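You operate a simulated robot arm through the tools that you are given. There is no shell and no other tool. Be economical: measure what you need, move in short steps, check, and stop when the job is done.

The job below is to be done with a simulated two-armed robot. You get a single attempt, and the scene is never put back.

Task
On the top of the bench marked fittings, fold the blue cloth in half, so that its two short edges meet.

Only the result counts: the job must be done as asked and must still hold three seconds after the hand-in. Knocking over, shifting, dropping, spilling or breaking anything else fails it. Flat cloth is picked up by pressing the open fingertips on it (5 to 10 N) and closing them slowly along it; thin cloth reads only 2 to 8 mm in the jaws.

Robot
Two 7-joint arms with two-finger parallel grippers on one trunk, on a base that drives. Base frame: it is fixed to the floor where the robot stands at the start and does not move with it; the origin is under the middle of the robot, x ahead of it, y to its left, z up; the surface under the hand at the start is at about z = 800. Readings come in mm, rad, newtons and seconds.
The left shoulder is at the start at [70, 163, 1120], the right one opposite. With the tool pointing down near the work surface each hand reaches from about 400 to 880 mm from the robot's upright axis, wherever it stands, measured 20 degrees to its own side. Places, roughly: top of the bench marked fittings [500, 0, 800]. Payload 3.43 kg a hand.
The TCP of each hand is the grasp point between the finger pads, 34 mm short of the fingertips. In the tool frame z runs along the fingers and y along their closing line. The gripper opens to 128 mm. The fingers are 24 mm wide and 12 mm thick; the gripper's body (48 by 130 mm) begins 96 mm behind the TCP.
Orientation is told as [roll, pitch, yaw] about the base's x, y, z axes, in that order, counted from this pose: with the fingers straight down and closing along the base's y, the tool's x points along the base's -x, its y along +y and its z along -z.

Tools
- The arms move only by the tool send_rows. It takes "left_rows", "right_rows" or both (then of equal length, played together; a hand with none holds still); each is a list of rows, each a list of 7 numbers: the shift along the base's x, y, z in units of 20 mm (1.0 is 20 mm), then the turn, a rotation vector about the base's x, y, z in units of 5 degrees (1.0 is 5 degrees), then the finger opening in cm, from 0 to 12.8. In form: [[x, y, z, wx, wy, wz, gripper], ...]. A call has 1 to 12 rows; each row shifts and turns the commanded pose from where the row before left it. A call with a number of a shift or a turn outside -1 to 1 is refused whole. Rows are played at 5 a second. More than 50 mm and 0.15 rad between two rows, or a gripper value outside its range, and nothing of the call is played. Where a pose cannot be reached the arm comes as near as it can. A force on the tool above 40 N (or 10 N above the force at the start of the call, whichever is more), or a blocked arm, ends the call early, and 0.2 s more pass. Each finger travels about 153 mm/s and halts on what it meets, pressing with about 42 N; the grip force reading is that of the motor and also rises with nothing between the fingers. The clock runs only during rows and for 0.2 s after the last one: add rows that do not move to give the fingers time. The reply holds the time, the measured pose of the TCP, the force on the tool along the base axes, the opening and the grip force, in the units named above and with some noise, with the torque about the TCP (base axes, N m) and any sound that the robot's microphone picked up, and new pictures: "show" is both (left out), scene, wrist or none (wrist: the cameras of the hands that moved).
- Cameras (640 x 400 px; columns grow to the right, rows downward): "scene" is now at [132.3, 14.4, 1344.1]; the picture's right is [0.17, -0.99, 0.00], its down [-0.75, -0.13, -0.65] and it looks along [0.64, 0.11, -0.76] (base axes); focal length 214 px, centre (320, 200). "left" rides on the left gripper at [76, 11, -160] in its tool frame; the picture's right is [-0.15, 0.99, 0.00], its down [-0.88, -0.13, -0.46] and it looks along [-0.45, -0.07, 0.89] (tool axes); focal length 234 px, centre (320, 200). "right" rides on the right gripper at [76, -11, -160] in its tool frame; the picture's right is [0.15, 0.99, 0.00], its down [-0.88, 0.13, -0.46] and it looks along [-0.45, 0.07, 0.89] (tool axes); focal length 234 px, centre (320, 200). There is no depth. A picture from a camera that has moved, and an enlarged one, comes with that camera's place and axes in the base frame and with its lens. The place of the scene camera against the robot may be out by one fixed shift of up to 25 mm in any direction.
- slide_trunk(by): slides the trunk up (or, below 0, down) by that many mm; the arms and the scene camera ride with it, the base frame stays. It gives what a move gives, with no picture.
- base_move(legs): drives the robot by 1 to 6 legs, each [ahead, left, turn to the left] in mm, mm and rad, along the robot's own axes; the way and the turn of a leg run together, so that a leg with both is an arc; at most 1500 mm and 3.142 rad a leg. The arms and the cameras ride along, it lands a little off, and it stops where it bumps. It gives what a move gives, and a new picture of the scene camera.
- aim_head(pan, tilt): turns the head with the scene camera to pan (to the left, within 1.501 rad either way) and tilt (down, from -0.506 to 1.204), counted from straight ahead of the robot. It gives what a move gives, and a new picture of the scene camera.
- close_up(camera, box): a new picture of the part [left, top, right, bottom] of that camera's present view, enlarged. It takes no simulated time.
- job_done(): hands the job in; it is judged then, once.

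Work in short steps. Places have to be worked out from the pictures, the camera data and where the tool is seen: move nearer, look again, correct. Check each grasp and each placing, and mend what went wrong. You have 120 turns and 260 pictures in all, those below and enlarged ones among them. Open the grippers and draw the arms clear of the work before you hand the job in, unless the task says otherwise; then end with one line.

The tools are called after "Call:" as name(argument=value, ...) on one line, values as JSON. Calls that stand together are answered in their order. send_rows: Moves the arms, as the interface text tells. Its arguments: {"type":"object","properties":{"left_rows":{"type":"array"},"right_rows":{"type":"array"},"show":{"type":"string","enum":["both","scene","wrist","none"]}},"required":[]} The other tools are called the same way: slide_trunk (by) slides the trunk up or down; base_move (legs) drives the base; aim_head (pan, tilt) turns the head that bears the scene camera; close_up (camera, box) takes an enlarged picture of a part of a camera's view; job_done () hands the job in.

At the start:

```text
time: 0.0
left_tool_pos: [654.4, 270.4, 1044.0]
left_tool_rot: [0.0, 0.001, 0.002]
left_ft_force: [0.6, 0.3, 0.3]
left_wrist_torque: [0.01, -0.03, 0.02]
left_width: 128.0
left_grip_force: 0.0
right_tool_pos: [671.4, -264.9, 1041.8]
right_tool_rot: [0.0, 0.0, 0.001]
right_ft_force: [-1.2, -0.1, 0.3]
right_wrist_torque: [-0.01, 0.02, -0.01]
right_width: 128.0
right_grip_force: 0.0
trunk travel left (down, up): [-600.0, 340.0]
robot x, y, heading: [2.9, -1.8, -0.003]
head pan, tilt: [0.171, 0.864]
```

scene: 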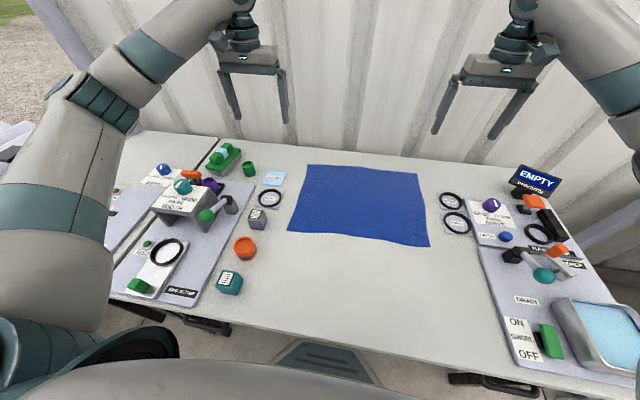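
right: 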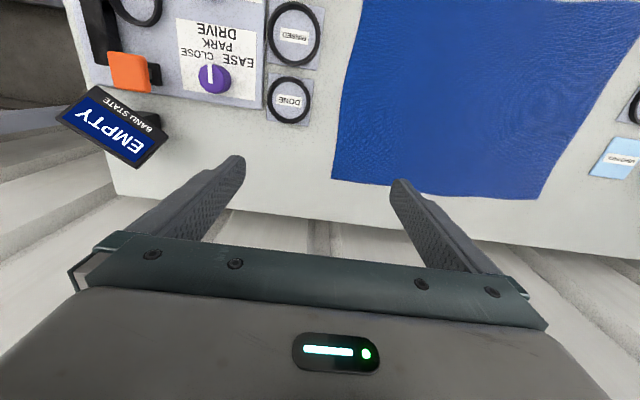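
left: 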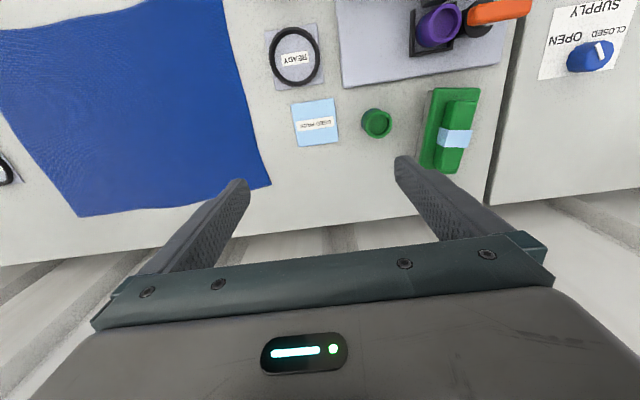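

The cloth spans roughly y = -230 to +162 and x = 440 to 745, so its short edges run along x. I plan to hold the left short edge with the left hand on the far corner and the right hand on the near corner, then carry it to the right edge. First I shift the base right so both hands reach.

Call:
base_move(legs=[[0, -90, 0]])

```text
time: 1.1
left_tool_pos: [652.4, 181.5, 1044.7]
left_tool_rot: [0.0, 0.0, 0.002]
left_ft_force: [1.0, -0.5, 0.0]
left_wrist_torque: [0.05, -0.01, -0.02]
left_width: 128.0
left_grip_force: 0.0
right_tool_pos: [671.0, -355.4, 1043.0]
right_tool_rot: [0.0, 0.001, 0.0]
right_ft_force: [-0.1, -0.2, 0.0]
right_wrist_torque: [0.02, 0.0, 0.01]
right_width: 128.2
right_grip_force: 0.0
trunk travel left (down, up): [-600.0, 340.0]
robot x, y, heading: [-0.6, -88.8, -0.0]
head pan, tilt: [0.171, 0.864]
camera scene: at [132.3, -75.4, 1344.1], right [0.17, -0.99, 0.0], down [-0.75, -0.13, -0.65], along [0.64, 0.11, -0.76], focal length 214 px, centre (320, 200)
```

scene: 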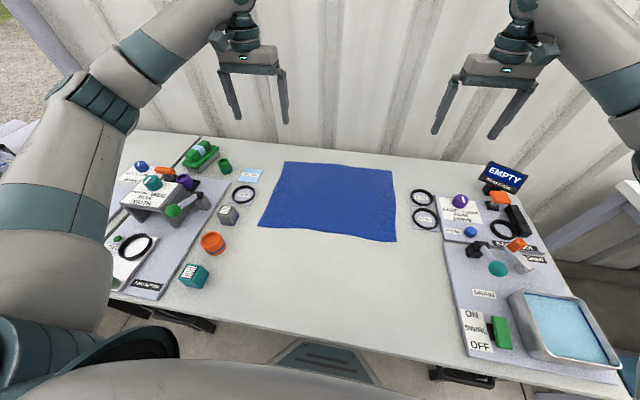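

I lower the left hand near the far-left corner and bring the right hand back and across toward the near-left corner, keeping it high.

Call:
send_rows(left_rows=[[0.3, -0.1, -0.6, 0, 0, 0, 6], [0.3, -0.1, -0.6, 0, 0, 0, 6], [0.3, -0.1, -0.6, 0, 0, 0, 6], [0.3, -0.1, -0.6, 0, 0, 0, 6], [0.3, -0.1, -0.6, 0, 0, 0, 6], [0.3, -0.1, -0.6, 0, 0, 0, 6], [0.3, -0.1, -0.6, 0, 0, 0, 6], [0.3, -0.1, -0.6, 0, 0, 0, 6], [0.3, 0, -0.6, 0, 0, 0, 6], [0.3, 0, -0.6, 0, 0, 0, 6], [0.3, 0, -0.6, 0, 0, 0, 6], [0.3, 0, -0.6, 0, 0, 0, 6]], right_rows=[[-0.9, 1, 0, 0, 0, 0, 6], [-0.9, 1, 0, 0, 0, 0, 6], [-0.9, 1, 0, 0, 0, 0, 6], [-0.9, 1, 0, 0, 0, 0, 6], [-0.9, 1, 0, 0, 0, 0, 6], [-0.9, 1, 0, 0, 0, 0, 6], [-0.9, 1, 0, 0, 0, 0, 6], [-0.9, 1, 0, 0, 0, 0, 6], [-0.9, 1, 0, 0, 0, 0, 6], [-0.9, 1, 0, 0, 0, 0, 6], [-0.9, 1, 0, 0, 0, 0, 6], [-0.9, 1, 0, 0, 0, 0, 6]])

Call:
send_rows(right_rows=[[0, 1, -0.2, 0, 0, 0, 6], [0, 1, -0.2, 0, 0, 0, 6], [0, 1, -0.2, 0, 0, 0, 6], [0, 1, -0.2, 0, 0, 0, 6], [0, 1, -0.2, 0, 0, 0, 6], [0, 1, -0.2, 0, 0, 0, 6], [0, 1, -0.2, 0, 0, 0, 6], [0, 1, -0.2, 0, 0, 0, 6], [0, 1, -0.2, 0, 0, 0, 6], [0, 1, -0.2, 0, 0, 0, 6]])

```text
time: 3.7
left_tool_pos: [726.9, 166.1, 898.7]
left_tool_rot: [-0.001, 0.0, 0.002]
left_ft_force: [0.1, 0.1, -0.2]
left_wrist_torque: [0.04, 0.0, 0.01]
left_width: 60.1
left_grip_force: 0.1
right_tool_pos: [454.3, -114.5, 1044.2]
right_tool_rot: [-0.001, 0.001, 0.001]
right_ft_force: [-0.3, -0.4, -0.4]
right_wrist_torque: [-0.05, -0.03, -0.02]
right_width: 60.0
right_grip_force: 0.0
trunk travel left (down, up): [-600.0, 340.0]
robot x, y, heading: [4.5, -89.3, 0.002]
head pan, tilt: [0.171, 0.864]
camera scene: at [132.3, -73.7, 1344.1], right [0.17, -0.99, 0.0], down [-0.75, -0.13, -0.65], along [0.64, 0.11, -0.76], focal length 214 px, centre (320, 200)
camera right: at [379.5, -125.6, 1203.5], right [-0.15, 0.99, 0.0], down [0.88, 0.13, 0.46], along [0.45, 0.07, -0.89], focal length 234 px, centre (320, 200)
camera left: at [650.6, 177.5, 1059.0], right [0.14, 0.99, 0.0], down [0.88, -0.13, 0.46], along [0.45, -0.07, -0.89], focal length 234 px, centre (320, 200)
```

scene: 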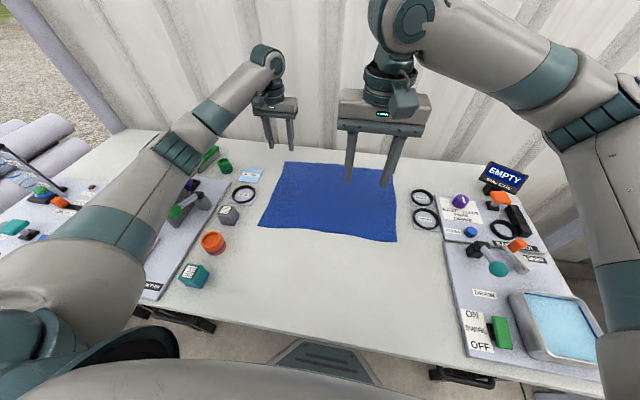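
right: 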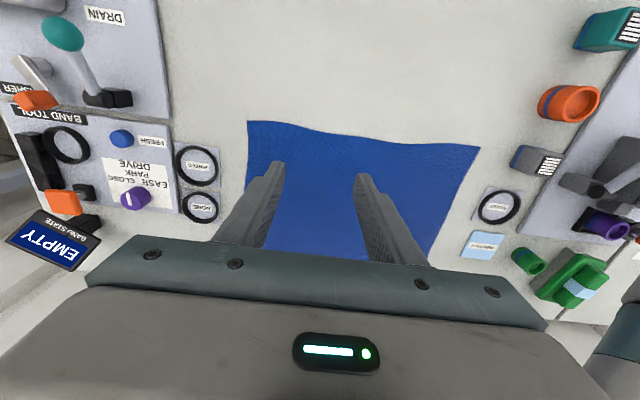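
left: 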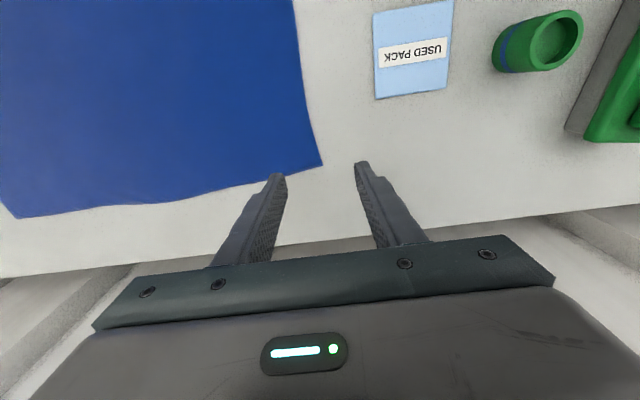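

```text
time: 5.9
left_tool_pos: [726.1, 166.2, 897.9]
left_tool_rot: [-0.003, 0.001, 0.002]
left_ft_force: [0.0, 0.4, 0.3]
left_wrist_torque: [-0.03, 0.0, -0.06]
left_width: 60.1
left_grip_force: 0.0
right_tool_pos: [454.3, 85.9, 1002.9]
right_tool_rot: [-0.001, 0.0, 0.002]
right_ft_force: [-0.3, 0.3, 0.2]
right_wrist_torque: [-0.01, 0.02, 0.0]
right_width: 60.0
right_grip_force: 0.0
trunk travel left (down, up): [-600.0, 340.0]
robot x, y, heading: [-2.5, -94.7, -0.005]
head pan, tilt: [0.171, 0.864]
camera scene: at [132.3, -73.7, 1344.1], right [0.17, -0.99, 0.0], down [-0.75, -0.13, -0.65], along [0.64, 0.11, -0.76], focal length 214 px, centre (320, 200)
camera right: at [379.5, 74.6, 1162.5], right [-0.15, 0.99, 0.0], down [0.88, 0.13, 0.46], along [0.45, 0.07, -0.89], focal length 234 px, centre (320, 200)
```

scene: 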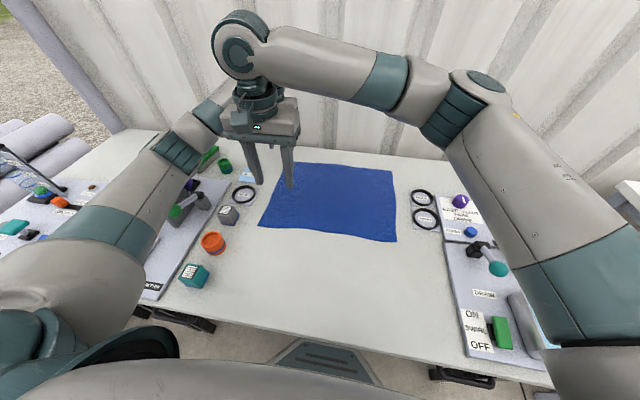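
right: 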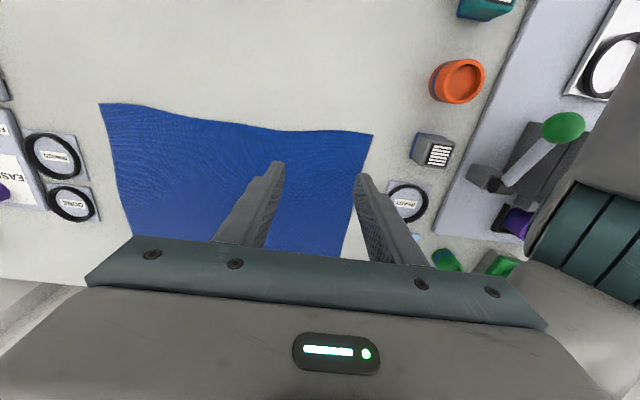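

The far-left corner works out at about (738, 166) and the near-left one at about (438, 166). I bring both hands to just above the edge, 20 mm inside the corners, with narrow openings so that the outer finger falls just outside the edge.

Call:
send_rows(left_rows=[[-0.05, -0.05, -0.25, 0, 0, 0, 2.4], [-0.05, -0.05, -0.25, 0, 0, 0, 2.4], [-0.05, -0.05, -0.25, 0, 0, 0, 2.4], [-0.05, -0.05, -0.25, 0, 0, 0, 2.4], [-0.05, -0.05, -0.25, 0, 0, 0, 2.4], [-0.05, -0.05, -0.25, 0, 0, 0, 2.4], [0, 0, -0.25, 0, 0, 0, 2.4], [0, 0, -0.25, 0, 0, 0, 2.4]], right_rows=[[0.04, 0.45, -0.92, 0, 0, 0, 2.4], [0.04, 0.45, -0.92, 0, 0, 0, 2.4], [0.04, 0.45, -0.92, 0, 0, 0, 2.4], [0.04, 0.45, -0.92, 0, 0, 0, 2.4], [0.04, 0.45, -0.92, 0, 0, 0, 2.4], [0.04, 0.45, -0.92, 0, 0, 0, 2.4], [0.04, 0.45, -0.92, 0, 0, 0, 2.4], [0.04, 0.45, -0.92, 0, 0, 0, 2.4]])

```text
time: 7.7
left_tool_pos: [719.9, 158.7, 859.8]
left_tool_rot: [0.0, 0.002, 0.002]
left_ft_force: [-0.9, -0.3, 0.1]
left_wrist_torque: [-0.01, 0.02, -0.02]
left_width: 24.2
left_grip_force: 0.1
right_tool_pos: [460.6, 156.7, 855.9]
right_tool_rot: [-0.001, 0.0, 0.0]
right_ft_force: [0.1, -0.2, -0.8]
right_wrist_torque: [-0.03, 0.01, 0.01]
right_width: 24.1
right_grip_force: 0.1
trunk travel left (down, up): [-600.0, 340.0]
robot x, y, heading: [0.2, -88.6, -0.0]
head pan, tilt: [0.171, 0.864]
camera scene: at [132.6, -74.2, 1344.1], right [0.17, -0.99, 0.0], down [-0.75, -0.13, -0.65], along [0.64, 0.11, -0.76], focal length 214 px, centre (320, 200)
camera right: at [386.1, 145.1, 1015.6], right [-0.15, 0.99, 0.0], down [0.88, 0.13, 0.46], along [0.45, 0.07, -0.89], focal length 234 px, centre (320, 200)
camera left: at [644.6, 170.9, 1018.9], right [0.15, 0.99, 0.0], down [0.88, -0.13, 0.45], along [0.45, -0.07, -0.89], focal length 234 px, centre (320, 200)
```

scene: 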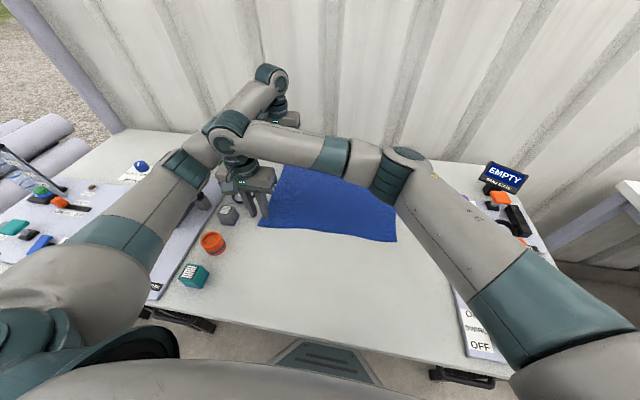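
right: 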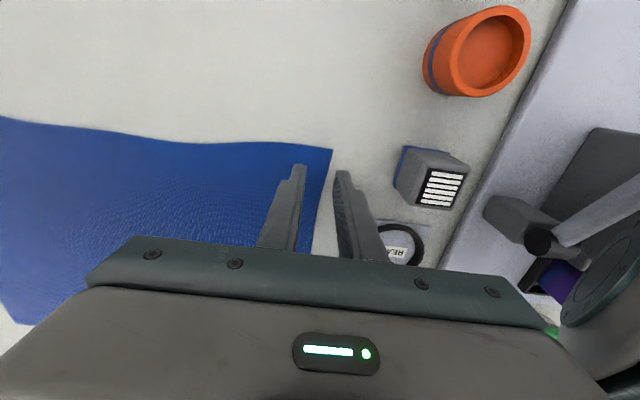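
left: 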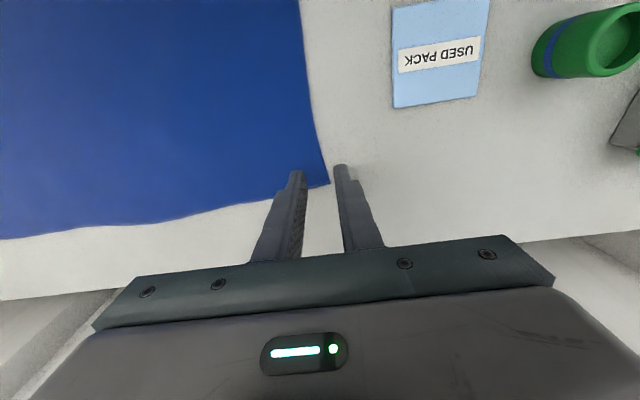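

The edge lies between the fingers on both hands, at y of about 164. I lower both close to the bench surface.

Call:
send_rows(left_rows=[[0, 0, -0.3, 0, 0, 0, 2.4], [0, 0, -0.3, 0, 0, 0, 2.4], [0, 0, -0.3, 0, 0, 0, 2.4], [0, 0, -0.2, 0, 0, 0, 2.4], [0, 0, 0, 0, 0, 0, 2.4]], right_rows=[[0, 0, -0.3, 0, 0, 0, 2.4], [0, 0, -0.2, 0, 0, 0, 2.4], [0, 0, -0.2, 0, 0, 0, 2.4], [0, 0, -0.2, 0, 0, 0, 2.4], [0, 0, 0, 0, 0, 0, 2.4]], show="none")

Call:
send_rows(left_rows=[[0, 0, -0.1, 0, 0, 0, 2.4], [0, 0, -0.05, 0, 0, 0, 2.4]], right_rows=[[0, 0, -0.1, 0, 0, 0, 2.4], [0, 0, -0.05, 0, 0, 0, 2.4]], show="none")

```text
time: 8.9
left_tool_pos: [720.9, 159.4, 837.6]
left_tool_rot: [0.0, 0.0, 0.002]
left_ft_force: [-0.7, -0.4, 0.1]
left_wrist_torque: [0.02, -0.01, -0.01]
left_width: 24.3
left_grip_force: 0.1
right_tool_pos: [461.2, 157.6, 839.2]
right_tool_rot: [0.001, 0.001, 0.0]
right_ft_force: [-0.3, 0.3, 1.1]
right_wrist_torque: [-0.03, -0.01, 0.03]
right_width: 24.2
right_grip_force: 0.1
trunk travel left (down, up): [-600.0, 340.0]
robot x, y, heading: [-1.2, -88.7, 0.004]
head pan, tilt: [0.171, 0.864]
```

```text
time: 9.5
left_tool_pos: [719.1, 158.4, 835.6]
left_tool_rot: [-0.002, -0.002, 0.002]
left_ft_force: [1.9, -0.2, 7.7]
left_wrist_torque: [-0.13, -0.03, 0.03]
left_width: 24.3
left_grip_force: 0.0
right_tool_pos: [460.9, 157.1, 837.8]
right_tool_rot: [0.001, 0.0, -0.001]
right_ft_force: [0.6, -0.2, 0.5]
right_wrist_torque: [0.01, -0.05, 0.0]
right_width: 24.2
right_grip_force: 0.0
trunk travel left (down, up): [-600.0, 340.0]
robot x, y, heading: [-0.5, -88.4, 0.004]
head pan, tilt: [0.171, 0.864]
```

The left hand presses with 7.7 N. The right has not touched yet, so I lower it by a few mm.

Call:
send_rows(right_rows=[[0, 0, -0.1, 0, 0, 0, 2.4], [0, 0, 0, 0, 0, 0, 2.4]], show="none")

```text
time: 10.1
left_tool_pos: [717.6, 157.9, 835.5]
left_tool_rot: [0.0, 0.001, 0.001]
left_ft_force: [1.8, 0.3, 6.5]
left_wrist_torque: [-0.07, -0.05, 0.01]
left_width: 23.8
left_grip_force: 0.1
right_tool_pos: [461.1, 158.1, 834.8]
right_tool_rot: [0.003, -0.002, 0.002]
right_ft_force: [0.0, -0.9, 15.3]
right_wrist_torque: [-0.28, 0.04, 0.01]
right_width: 24.3
right_grip_force: 0.1
trunk travel left (down, up): [-600.0, 340.0]
robot x, y, heading: [0.9, -94.3, 0.002]
head pan, tilt: [0.171, 0.864]
```

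The right reads 15 N, so I ease it up slightly while closing both grippers slowly.

Call:
send_rows(left_rows=[[0, 0, 0, 0, 0, 0, 2.4], [0, 0, 0, 0, 0, 0, 2.2], [0, 0, 0, 0, 0, 0, 2.0], [0, 0, 0, 0, 0, 0, 1.8], [0, 0, 0, 0, 0, 0, 1.6], [0, 0, 0, 0, 0, 0, 1.4], [0, 0, 0, 0, 0, 0, 1.2], [0, 0, 0, 0, 0, 0, 1.0], [0, 0, 0, 0, 0, 0, 0.7], [0, 0, 0, 0, 0, 0, 0.4], [0, 0, 0, 0, 0, 0, 0], [0, 0, 0, 0, 0, 0, 0]], right_rows=[[0, 0, 0.05, 0, 0, 0, 2.4], [0, 0, 0, 0, 0, 0, 2.2], [0, 0, 0, 0, 0, 0, 2.0], [0, 0, 0, 0, 0, 0, 1.8], [0, 0, 0, 0, 0, 0, 1.6], [0, 0, 0, 0, 0, 0, 1.4], [0, 0, 0, 0, 0, 0, 1.2], [0, 0, 0, 0, 0, 0, 1.0], [0, 0, 0, 0, 0, 0, 0.7], [0, 0, 0, 0, 0, 0, 0.4], [0, 0, 0, 0, 0, 0, 0], [0, 0, 0, 0, 0, 0, 0]], show="wrist")

```text
time: 12.7
left_tool_pos: [718.7, 159.1, 837.4]
left_tool_rot: [-0.001, 0.001, 0.001]
left_ft_force: [-0.1, -0.5, 7.8]
left_wrist_torque: [-0.01, -0.03, 0.01]
left_width: 0.1
left_grip_force: 33.5
right_tool_pos: [460.3, 156.2, 835.4]
right_tool_rot: [0.0, -0.001, 0.001]
right_ft_force: [0.0, -1.2, 10.9]
right_wrist_torque: [0.0, 0.03, -0.02]
right_width: 0.4
right_grip_force: 33.4
trunk travel left (down, up): [-600.0, 340.0]
robot x, y, heading: [-0.3, -90.6, -0.003]
head pan, tilt: [0.171, 0.864]
camera right: at [384.9, 144.4, 994.8], right [-0.15, 0.99, 0.0], down [0.88, 0.13, 0.46], along [0.45, 0.07, -0.89], focal length 234 px, centre (320, 200)
camera left: at [642.9, 170.1, 995.7], right [0.15, 0.99, 0.0], down [0.88, -0.13, 0.46], along [0.45, -0.07, -0.89], focal length 234 px, centre (320, 200)
```

right: 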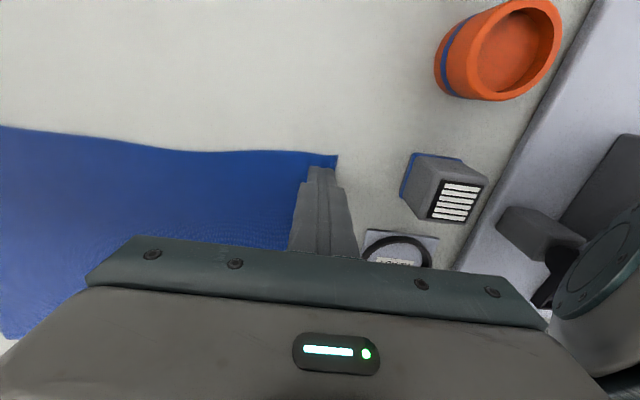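
left: 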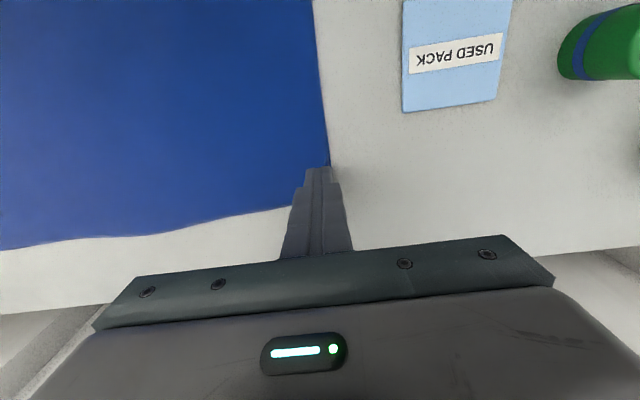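

Both fingers closed to zero, so nothing was caught. I lift a little, reopen to 30 mm and shift inward so that both fingertips land on the cloth with the outer one on its very edge.

Call:
send_rows(left_rows=[[0, 0, 0.5, 0, 0, 0, 0], [0, -0.35, 0, 0, 0, 0, 3.0], [0, -0.35, 0, 0, 0, 0, 3.0], [0, 0, -0.25, 0, 0, 0, 3.0], [0, 0, -0.2, 0, 0, 0, 3.0], [0, 0, 0, 0, 0, 0, 3.0]], right_rows=[[0, 0, 0.5, 0, 0, 0, 0], [0, -0.3, 0, 0, 0, 0, 3.0], [0, -0.3, 0, 0, 0, 0, 3.0], [0, 0, -0.25, 0, 0, 0, 3.0], [0, 0, -0.25, 0, 0, 0, 3.0], [0, 0, 0, 0, 0, 0, 3.0]], show="wrist")

```text
time: 14.1
left_tool_pos: [720.2, 145.3, 835.2]
left_tool_rot: [0.0, 0.0, 0.0]
left_ft_force: [0.7, -0.2, 0.2]
left_wrist_torque: [-0.01, 0.0, 0.0]
left_width: 29.9
left_grip_force: 0.1
right_tool_pos: [461.3, 144.4, 836.7]
right_tool_rot: [0.002, -0.001, -0.002]
right_ft_force: [1.1, 0.3, 10.8]
right_wrist_torque: [-0.04, -0.03, -0.04]
right_width: 29.9
right_grip_force: 0.0
trunk travel left (down, up): [-600.0, 340.0]
robot x, y, heading: [1.1, -89.0, -0.008]
head pan, tilt: [0.171, 0.864]
camera right: at [385.9, 132.9, 994.9], right [-0.15, 0.99, 0.0], down [0.88, 0.13, 0.46], along [0.45, 0.07, -0.89], focal length 234 px, centre (320, 200)
camera left: at [643.9, 156.3, 996.2], right [0.15, 0.99, 0.0], down [0.88, -0.13, 0.46], along [0.45, -0.07, -0.89], focal length 234 px, centre (320, 200)
```

right: 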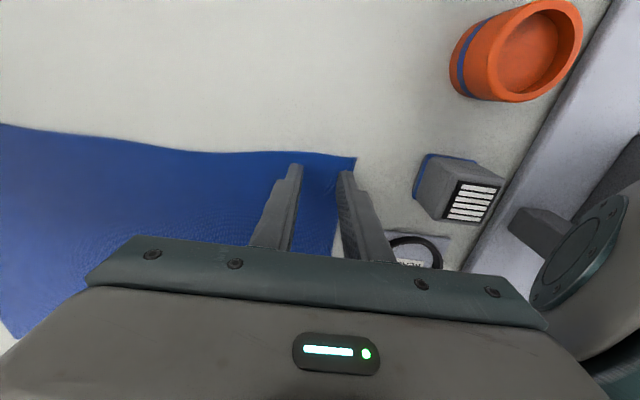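
left: 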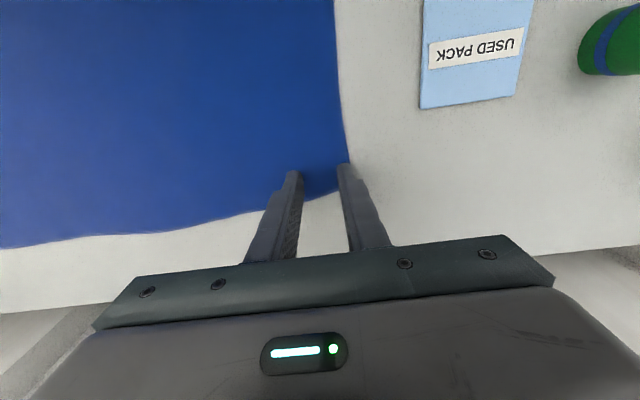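

The right presses with 11 N and the left does not touch yet. I lower the left by 2 mm and close both slowly.

Call:
send_rows(left_rows=[[0, 0, -0.1, 0, 0, 0, 3.0], [0, 0, -0.02, 0, 0, 0, 2.8], [0, 0, 0, 0, 0, 0, 2.5], [0, 0, 0, 0, 0, 0, 2.2], [0, 0, 0, 0, 0, 0, 1.9], [0, 0, 0, 0, 0, 0, 1.6], [0, 0, 0, 0, 0, 0, 1.3], [0, 0, 0, 0, 0, 0, 1.0], [0, 0, 0, 0, 0, 0, 0.7], [0, 0, 0, 0, 0, 0, 0.4], [0, 0, 0, 0, 0, 0, 0], [0, 0, 0, 0, 0, 0, 0]], right_rows=[[0, 0, 0, 0, 0, 0, 3.0], [0, 0, 0, 0, 0, 0, 2.8], [0, 0, 0, 0, 0, 0, 2.5], [0, 0, 0, 0, 0, 0, 2.2], [0, 0, 0, 0, 0, 0, 1.9], [0, 0, 0, 0, 0, 0, 1.6], [0, 0, 0, 0, 0, 0, 1.3], [0, 0, 0, 0, 0, 0, 1.0], [0, 0, 0, 0, 0, 0, 0.7], [0, 0, 0, 0, 0, 0, 0.4], [0, 0, 0, 0, 0, 0, 0], [0, 0, 0, 0, 0, 0, 0]], show="wrist")

```text
time: 16.7
left_tool_pos: [719.1, 144.8, 835.7]
left_tool_rot: [-0.002, -0.002, 0.002]
left_ft_force: [-1.2, -0.3, 21.5]
left_wrist_torque: [-0.06, 0.04, -0.04]
left_width: 1.9
left_grip_force: 36.1
right_tool_pos: [459.9, 145.2, 835.5]
right_tool_rot: [0.0, -0.001, -0.001]
right_ft_force: [1.7, -0.6, 5.0]
right_wrist_torque: [0.02, -0.05, 0.0]
right_width: 0.0
right_grip_force: 33.3
trunk travel left (down, up): [-600.0, 340.0]
robot x, y, heading: [-0.6, -92.2, 0.004]
head pan, tilt: [0.171, 0.864]
camera right: at [384.1, 132.3, 994.9], right [-0.15, 0.99, 0.0], down [0.88, 0.13, 0.46], along [0.45, 0.07, -0.89], focal length 234 px, centre (320, 200)
camera left: at [642.1, 156.2, 995.5], right [0.15, 0.99, 0.0], down [0.88, -0.13, 0.46], along [0.45, -0.07, -0.89], focal length 234 px, centre (320, 200)
```

right: 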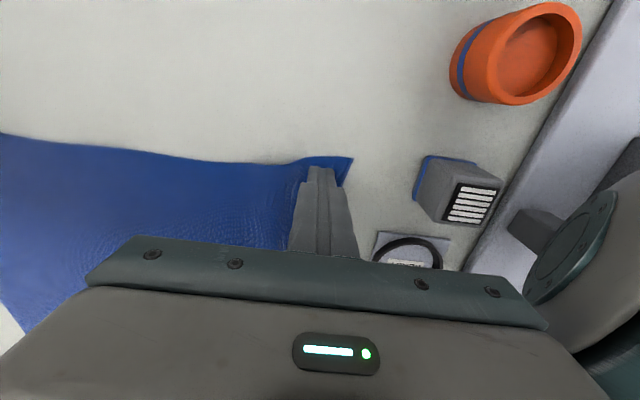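
left: 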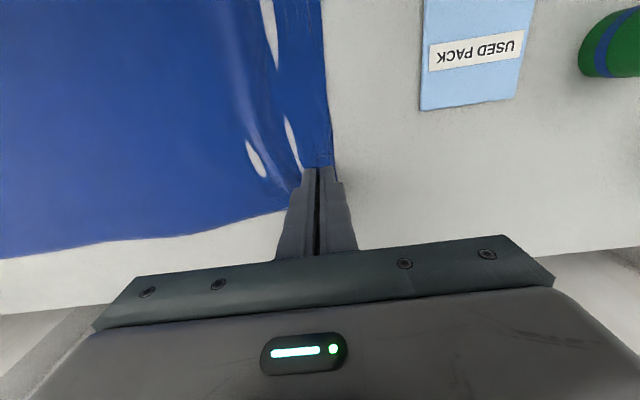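

The left caught cloth (1.9 mm). The right slipped, so I reopen it with the left held and retry with a slightly firmer press.

Call:
send_rows(right_rows=[[0, 0, 0.5, 0, 0, 0, 0], [0, 0, 0, 0, 0, 0, 3.0], [0, 0, 0, 0, 0, 0, 3.0], [0, 0, -0.25, 0, 0, 0, 3.0], [0, 0, -0.25, 0, 0, 0, 3.0], [0, 0, -0.05, 0, 0, 0, 3.0], [0, 0, 0, 0, 0, 0, 3.0]], left_rows=[[0, 0, 0.03, 0, 0, 0, 0], [0, 0, 0.03, 0, 0, 0, 0], [0, 0, 0, 0, 0, 0, 0], [0, 0, 0, 0, 0, 0, 0], [0, 0, 0, 0, 0, 0, 0], [0, 0, 0, 0, 0, 0, 0], [0, 0, 0, 0, 0, 0, 0]], show="wrist")

```text
time: 18.3
left_tool_pos: [718.8, 145.0, 836.2]
left_tool_rot: [0.0, 0.0, 0.001]
left_ft_force: [-0.7, -0.2, 10.6]
left_wrist_torque: [-0.03, 0.0, 0.01]
left_width: 1.7
left_grip_force: 36.5
right_tool_pos: [459.6, 144.3, 834.8]
right_tool_rot: [0.003, -0.004, 0.002]
right_ft_force: [0.8, -1.6, 15.1]
right_wrist_torque: [-0.09, -0.01, -0.02]
right_width: 30.1
right_grip_force: 0.1
trunk travel left (down, up): [-600.0, 340.0]
robot x, y, heading: [1.7, -90.5, -0.003]
head pan, tilt: [0.171, 0.864]
camera right: at [384.3, 132.4, 994.7], right [-0.15, 0.99, 0.0], down [0.88, 0.13, 0.46], along [0.45, 0.07, -0.89], focal length 234 px, centre (320, 200)
camera left: at [642.5, 156.2, 995.7], right [0.14, 0.99, 0.0], down [0.88, -0.13, 0.46], along [0.45, -0.07, -0.89], focal length 234 px, centre (320, 200)
```

right: 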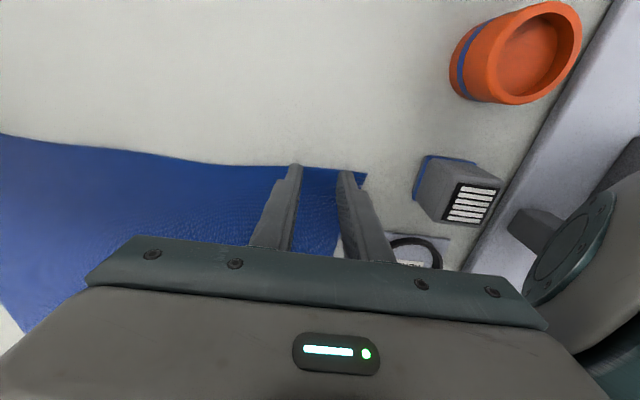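
left: 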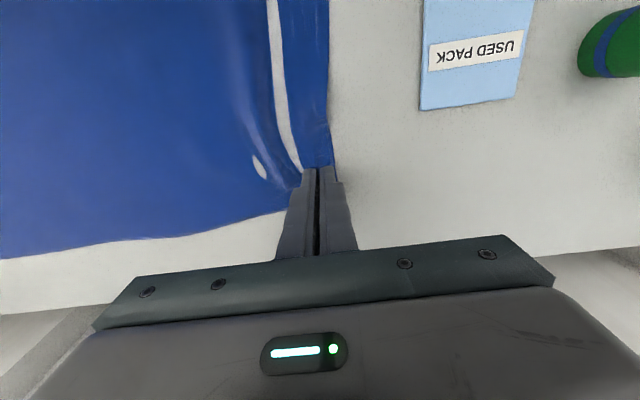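

Contact is 15 N with the edge just beyond the outer finger. I close the right slowly.

Call:
send_rows(right_rows=[[0, 0, 0, 0, 0, 0, 2.8], [0, 0, 0, 0, 0, 0, 2.5], [0, 0, 0, 0, 0, 0, 2.2], [0, 0, 0, 0, 0, 0, 1.9], [0, 0, 0, 0, 0, 0, 1.6], [0, 0, 0, 0, 0, 0, 1.3], [0, 0, 0, 0, 0, 0, 1.0], [0, 0, 0, 0, 0, 0, 0.7], [0, 0, 0, 0, 0, 0, 0.4], [0, 0, 0, 0, 0, 0, 0], [0, 0, 0, 0, 0, 0, 0]], show="wrist")

```text
time: 20.7
left_tool_pos: [718.0, 144.8, 836.1]
left_tool_rot: [0.002, -0.002, 0.001]
left_ft_force: [-1.2, 0.7, 0.8]
left_wrist_torque: [0.01, 0.01, 0.01]
left_width: 1.7
left_grip_force: 36.4
right_tool_pos: [460.0, 144.3, 835.1]
right_tool_rot: [0.001, -0.003, -0.001]
right_ft_force: [0.7, -2.8, 37.5]
right_wrist_torque: [-0.24, -0.32, -0.01]
right_width: 8.7
right_grip_force: 41.7
trunk travel left (down, up): [-600.0, 340.0]
robot x, y, heading: [-2.4, -87.8, -0.004]
head pan, tilt: [0.171, 0.864]
camera right: at [384.1, 131.8, 994.6], right [-0.15, 0.99, 0.0], down [0.88, 0.13, 0.46], along [0.45, 0.07, -0.89], focal length 234 px, centre (320, 200)
```

right: 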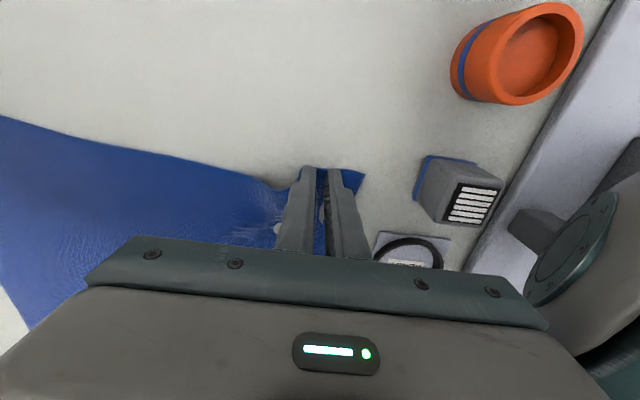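

The right caught a ridge (8.7 mm). I lift both by about 40 mm to check the hold.

Call:
send_rows(left_rows=[[0, 0, 0.3, 0, 0, 0, 0], [0, 0, 0.5, 0, 0, 0, 0], [0, 0, 0.6, 0, 0, 0, 0], [0, 0, 0.6, 0, 0, 0, 0], [0, 0, 0, 0, 0, 0, 0]], right_rows=[[0, 0, 0.3, 0, 0, 0, 0], [0, 0, 0.5, 0, 0, 0, 0], [0, 0, 0.6, 0, 0, 0, 0], [0, 0, 0.6, 0, 0, 0, 0], [0, 0, 0, 0, 0, 0, 0]])

```text
time: 21.9
left_tool_pos: [719.7, 146.2, 874.0]
left_tool_rot: [0.0, -0.001, 0.002]
left_ft_force: [-0.4, 0.2, -0.1]
left_wrist_torque: [0.01, 0.01, -0.02]
left_width: 1.8
left_grip_force: 36.7
right_tool_pos: [461.2, 145.6, 873.7]
right_tool_rot: [0.0, -0.001, 0.001]
right_ft_force: [-0.1, 0.0, 0.0]
right_wrist_torque: [0.01, -0.01, 0.04]
right_width: 6.8
right_grip_force: 40.3
trunk travel left (down, up): [-600.0, 340.0]
robot x, y, heading: [-2.1, -87.9, 0.006]
head pan, tilt: [0.171, 0.864]
camera scene: at [132.5, -74.6, 1344.0], right [0.17, -0.99, 0.0], down [-0.75, -0.13, -0.65], along [0.64, 0.11, -0.76], focal length 214 px, centre (320, 200)
camera right: at [386.6, 133.3, 1032.8], right [-0.15, 0.99, 0.0], down [0.88, 0.13, 0.46], along [0.45, 0.07, -0.89], focal length 234 px, centre (320, 200)
camera left: at [645.0, 156.9, 1034.2], right [0.14, 0.99, 0.0], down [0.88, -0.13, 0.46], along [0.45, -0.07, -0.89], focal length 234 px, centre (320, 200)
```

scene: 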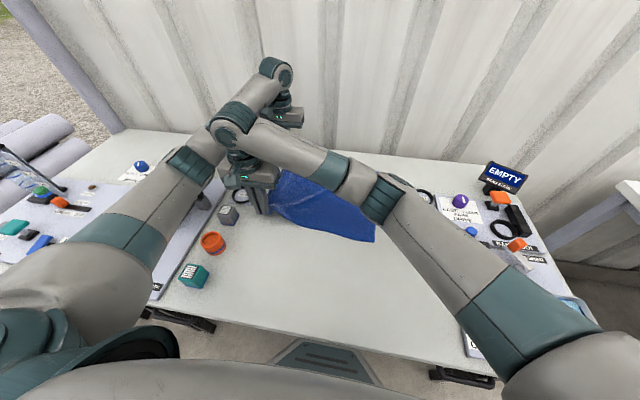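
right: 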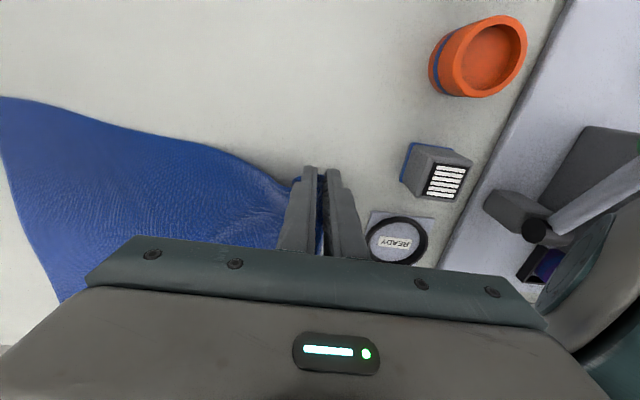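
left: 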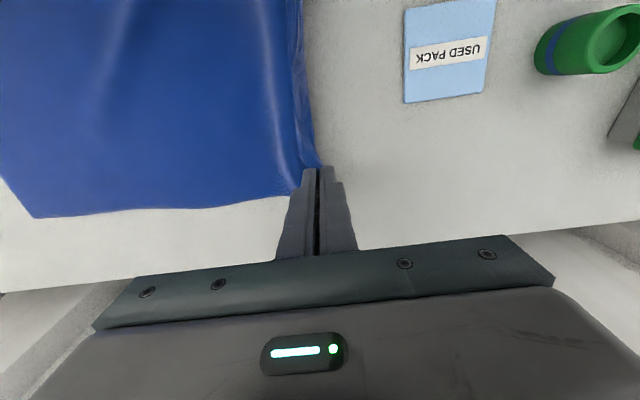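

Both are holding. The whole cloth slid about 40 mm in +y during the pinching (its right edge is now near y = -190), which does no harm. I now carry the edge along an arc to above the fold line.

Call:
send_rows(left_rows=[[0, -0.4, 1, 0, 0, 0, 0], [0, -0.4, 1, 0, 0, 0, 0], [0, -1, 1, 0, 0, 0, 0], [0, -1, 1, 0, 0, 0, 0], [0, -1, 0.9, 0, 0, 0, 0], [0, -1, 0.6, 0, 0, 0, 0], [0, -1, 0.4, 0, 0, 0, 0], [0, -1, 0.2, 0, 0, 0, 0], [0, -1, 0.1, 0, 0, 0, 0]], right_rows=[[0, -0.4, 1, 0, 0, 0, 0], [0, -0.4, 1, 0, 0, 0, 0], [0, -1, 1, 0, 0, 0, 0], [0, -1, 1, 0, 0, 0, 0], [0, -1, 0.9, 0, 0, 0, 0], [0, -1, 0.6, 0, 0, 0, 0], [0, -1, 0.4, 0, 0, 0, 0], [0, -1, 0.2, 0, 0, 0, 0], [0, -1, 0.1, 0, 0, 0, 0]])

```text
time: 23.9
left_tool_pos: [719.5, -11.6, 999.0]
left_tool_rot: [0.003, 0.0, 0.0]
left_ft_force: [0.5, -0.4, -0.1]
left_wrist_torque: [0.07, 0.02, 0.02]
left_width: 1.9
left_grip_force: 36.7
right_tool_pos: [460.6, -11.8, 998.0]
right_tool_rot: [0.001, 0.001, 0.001]
right_ft_force: [0.3, -0.3, 0.7]
right_wrist_torque: [0.02, 0.01, 0.03]
right_width: 6.7
right_grip_force: 40.9
trunk travel left (down, up): [-600.0, 340.0]
robot x, y, heading: [-0.1, -90.4, -0.005]
head pan, tilt: [0.171, 0.864]
camera scene: at [132.4, -76.5, 1344.1], right [0.17, -0.99, 0.0], down [-0.75, -0.13, -0.65], along [0.64, 0.11, -0.76], focal length 214 px, centre (320, 200)
camera right: at [386.2, -24.1, 1157.3], right [-0.15, 0.99, 0.0], down [0.88, 0.13, 0.46], along [0.45, 0.07, -0.89], focal length 234 px, centre (320, 200)
camera left: at [644.4, -1.0, 1159.0], right [0.14, 0.99, 0.0], down [0.88, -0.13, 0.46], along [0.45, -0.06, -0.89], focal length 234 px, centre (320, 200)
```

scene: 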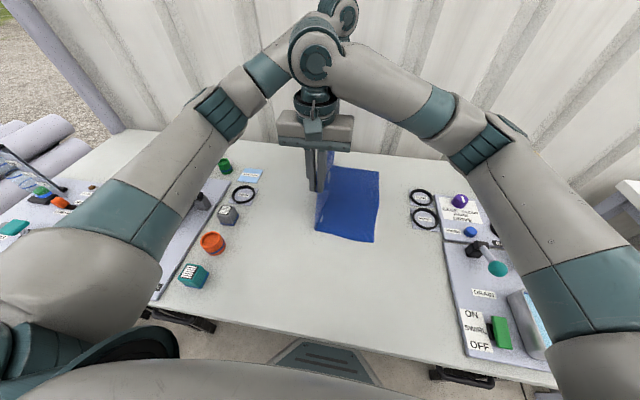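
right: 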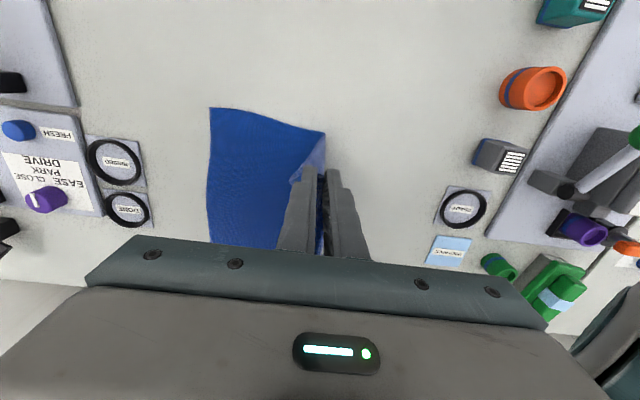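
left: 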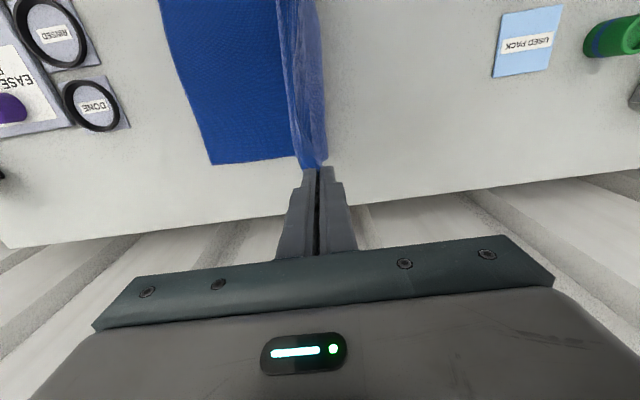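

Going well. The right edge now runs from (443, -174) near to (739, -191) far. I carry the held edge over and down to just above it.

Call:
send_rows(left_rows=[[0, -0.85, 0, 0, 0, 0, 0], [0, -0.85, -0.1, 0, 0, 0, 0], [0, -0.85, -0.3, 0, 0, 0, 0], [0, -0.85, -0.5, 0, 0, 0, 0], [0, -0.85, -0.7, 0, 0, 0, 0], [0, -0.85, -0.9, 0, 0, 0, 0], [0, -0.85, -1, 0, 0, 0, 0], [0, -0.85, -1, 0, 0, 0, 0], [0, -0.85, -1, 0, 0, 0, 0], [0, -0.85, -1, 0, 0, 0, 0], [0, 0, -0.5, 0, 0, 0, 0]], right_rows=[[-0.03, -0.73, 0, 0, 0, 0, 0], [-0.03, -0.73, -0.1, 0, 0, 0, 0], [-0.03, -0.73, -0.3, 0, 0, 0, 0], [-0.03, -0.73, -0.5, 0, 0, 0, 0], [-0.03, -0.73, -0.7, 0, 0, 0, 0], [-0.03, -0.73, -0.9, 0, 0, 0, 0], [-0.03, -0.73, -1, 0, 0, 0, 0], [-0.03, -0.73, -1, 0, 0, 0, 0], [-0.03, -0.73, -1, 0, 0, 0, 0], [-0.03, -0.73, -1, 0, 0, 0, 0], [0, 0, -0.5, 0, 0, 0, 0]])

```text
time: 26.3
left_tool_pos: [721.1, -181.0, 858.7]
left_tool_rot: [-0.002, 0.001, 0.003]
left_ft_force: [-2.2, -0.1, -0.3]
left_wrist_torque: [0.03, 0.13, 0.0]
left_width: 2.0
left_grip_force: 37.1
right_tool_pos: [456.2, -155.7, 856.7]
right_tool_rot: [0.0, 0.001, -0.001]
right_ft_force: [3.3, 0.1, 0.3]
right_wrist_torque: [-0.03, -0.12, -0.03]
right_width: 6.7
right_grip_force: 40.4
trunk travel left (down, up): [-600.0, 340.0]
robot x, y, heading: [0.2, -88.7, 0.006]
head pan, tilt: [0.171, 0.864]
camera scene: at [132.7, -73.9, 1344.1], right [0.17, -0.99, 0.0], down [-0.75, -0.13, -0.65], along [0.64, 0.11, -0.76], focal length 214 px, centre (320, 200)
camera right: at [380.8, -168.1, 1016.7], right [-0.15, 0.99, 0.0], down [0.88, 0.13, 0.46], along [0.45, 0.07, -0.89], focal length 234 px, centre (320, 200)
camera left: at [645.5, -168.2, 1018.2], right [0.14, 0.99, 0.0], down [0.88, -0.13, 0.45], along [0.45, -0.07, -0.89], focal length 234 px, centre (320, 200)
```

scene: 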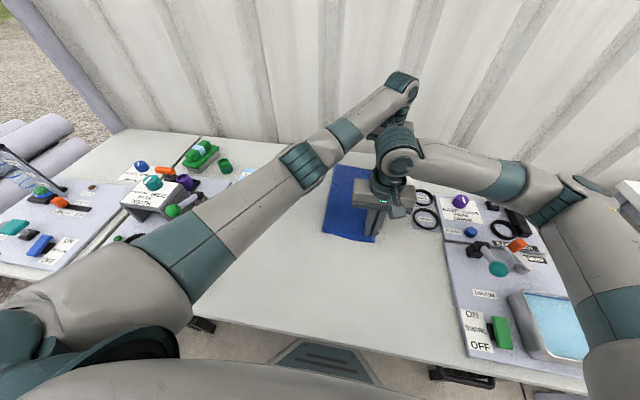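
right: 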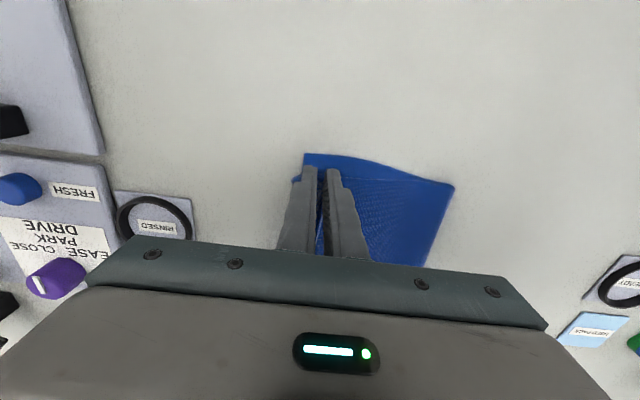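
left: 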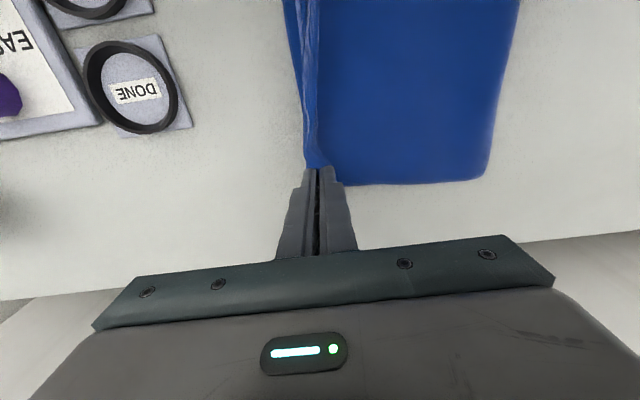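

The layers line up well. I lower both to just above contact, open slowly to about 20 mm, then lift straight up.

Call:
send_rows(left_rows=[[0, 0, -0.5, 0, 0, 0, 0], [0, 0, -0.45, 0, 0, 0, 0], [0, 0, 0, 0, 0, 0, 0.8], [0, 0, 0, 0, 0, 0, 1.2], [0, 0, 0, 0, 0, 0, 1.6], [0, 0, 0.3, 0, 0, 0, 2.0], [0, 0, 0.5, 0, 0, 0, 2.0], [0, 0, 1, 0, 0, 0, 2.0], [0, 0, 1, 0, 0, 0, 2.0], [0, 0, 1, 0, 0, 0, 2.0]], right_rows=[[0, 0, -0.5, 0, 0, 0, 0], [0, 0, -0.35, 0, 0, 0, 0], [0, 0, 0, 0, 0, 0, 1.2], [0, 0, 0, 0, 0, 0, 1.6], [0, 0, 0, 0, 0, 0, 2.0], [0, 0, 0.3, 0, 0, 0, 2.4], [0, 0, 0.5, 0, 0, 0, 2.4], [0, 0, 1, 0, 0, 0, 2.4], [0, 0, 1, 0, 0, 0, 2.4], [0, 0, 1, 0, 0, 0, 2.4]])

```text
time: 28.5
left_tool_pos: [719.3, -180.2, 917.0]
left_tool_rot: [0.0, -0.001, 0.001]
left_ft_force: [-0.5, 0.8, 0.4]
left_wrist_torque: [-0.01, -0.01, 0.01]
left_width: 20.1
left_grip_force: 0.0
right_tool_pos: [455.1, -156.5, 916.1]
right_tool_rot: [0.0, 0.0, 0.004]
right_ft_force: [-0.7, -0.7, 0.2]
right_wrist_torque: [-0.03, -0.03, 0.01]
right_width: 24.2
right_grip_force: 0.0
trunk travel left (down, up): [-600.0, 340.0]
robot x, y, heading: [-3.2, -90.1, 0.002]
head pan, tilt: [0.171, 0.864]
camera scene: at [131.7, -74.7, 1344.1], right [0.17, -0.99, 0.0], down [-0.75, -0.13, -0.65], along [0.64, 0.11, -0.76], focal length 214 px, centre (320, 200)
camera right: at [379.8, -169.0, 1076.0], right [-0.15, 0.99, 0.0], down [0.88, 0.13, 0.46], along [0.45, 0.07, -0.89], focal length 234 px, centre (320, 200)
camera left: at [643.8, -168.6, 1076.3], right [0.15, 0.99, 0.0], down [0.88, -0.13, 0.46], along [0.45, -0.07, -0.89], focal length 234 px, centre (320, 200)
```

scene: 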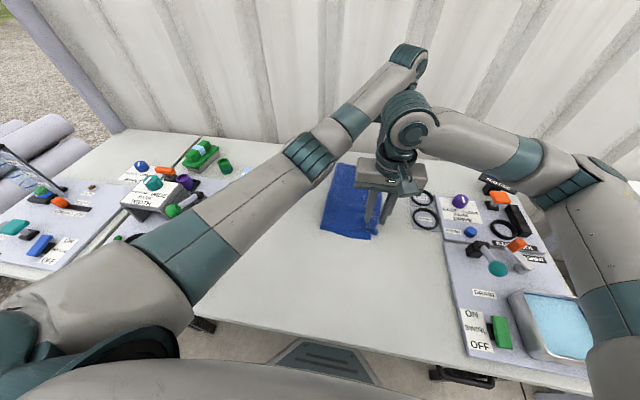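
right: 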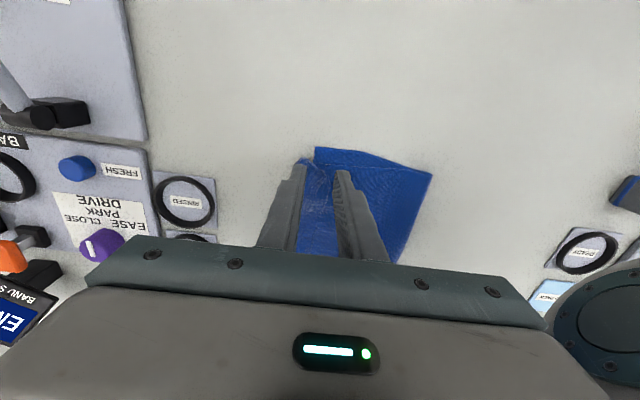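
left: 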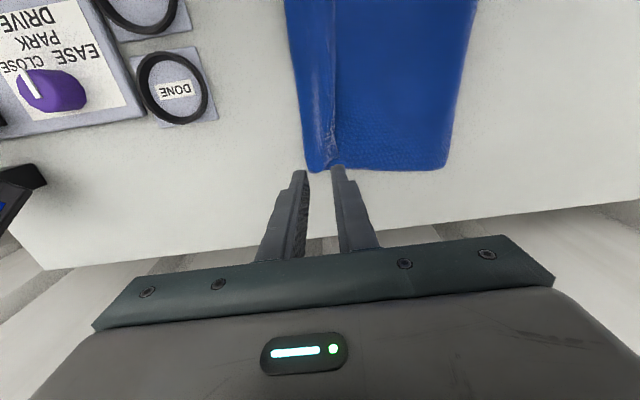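

Both hands have released. I raise and part the arms to inspect the edges.

Call:
send_rows(left_rows=[[-0.5, 1, 0.7, 0, 0, 0, 3], [-0.5, 1, 0.7, 0, 0, 0, 3], [-0.5, 1, 0.7, 0, 0, 0, 3], [0, 1, 0, 0, 0, 0, 3], [0, 1, 0, 0, 0, 0, 3], [0, 1, 0, 0, 0, 0, 3], [0, 1, 0, 0, 0, 0, 3], [0, 1, 0, 0, 0, 0, 3], [0, 1, 0, 0, 0, 0, 3], [0, 1, 0, 0, 0, 0, 3]], right_rows=[[0, -1, 0.7, 0, 0, 0, 3], [0, -1, 0.7, 0, 0, 0, 3], [0, -1, 0.7, 0, 0, 0, 3], [0, -1, 0, 0, 0, 0, 3], [0, -1, 0, 0, 0, 0, 3], [0, -1, 0, 0, 0, 0, 3], [0, -1, 0, 0, 0, 0, 3], [0, -1, 0, 0, 0, 0, 3], [0, -1, 0, 0, 0, 0, 3], [0, -1, 0, 0, 0, 0, 3]], show="wrist")

Call:
close_up(camera="scene", box=[290, 140, 450, 260])

```text
time: 30.7
left_tool_pos: [689.8, 19.7, 957.6]
left_tool_rot: [0.0, 0.0, 0.001]
left_ft_force: [1.0, -0.5, 0.1]
left_wrist_torque: [0.0, -0.01, -0.02]
left_width: 30.1
left_grip_force: 0.0
right_tool_pos: [454.9, -356.8, 958.6]
right_tool_rot: [0.0, 0.0, 0.001]
right_ft_force: [-0.1, -0.5, 0.1]
right_wrist_torque: [0.04, -0.03, -0.03]
right_width: 30.3
right_grip_force: 0.0
trunk travel left (down, up): [-600.0, 340.0]
robot x, y, heading: [3.5, -90.8, -0.003]
head pan, tilt: [0.171, 0.864]
camera right: at [379.3, -368.5, 1118.2], right [-0.15, 0.99, 0.0], down [0.88, 0.13, 0.46], along [0.45, 0.07, -0.89], focal length 234 px, centre (320, 200)
camera left: at [614.7, 31.4, 1117.7], right [0.15, 0.99, 0.0], down [0.88, -0.13, 0.46], along [0.45, -0.07, -0.89], focal length 234 px, centre (320, 200)
```

right: 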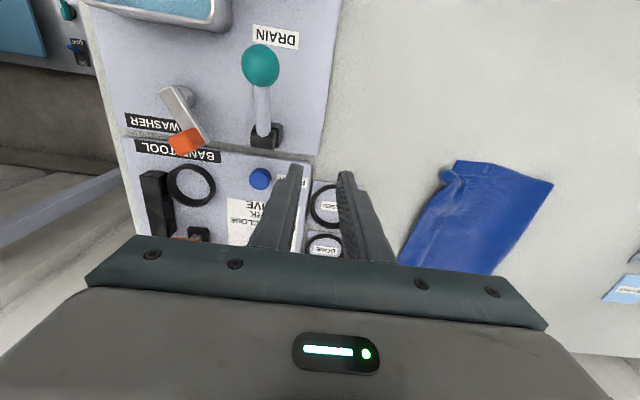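
left: 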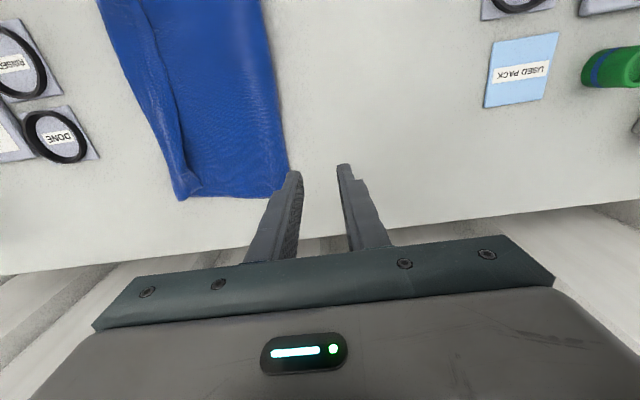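

```text
3.33 times, centred on (370, 200) of scene
camera zoom: at [131.7, -74.8, 1344.1], right [0.17, -0.99, 0.0], down [-0.75, -0.13, -0.65], along [0.64, 0.11, -0.76], focal length 715 px, centre (153, 200)
```

zoom: 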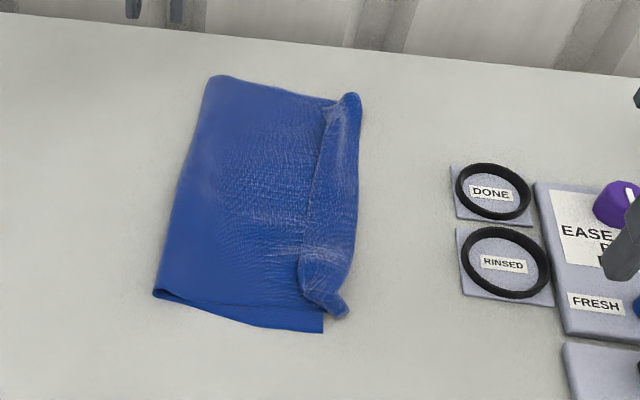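

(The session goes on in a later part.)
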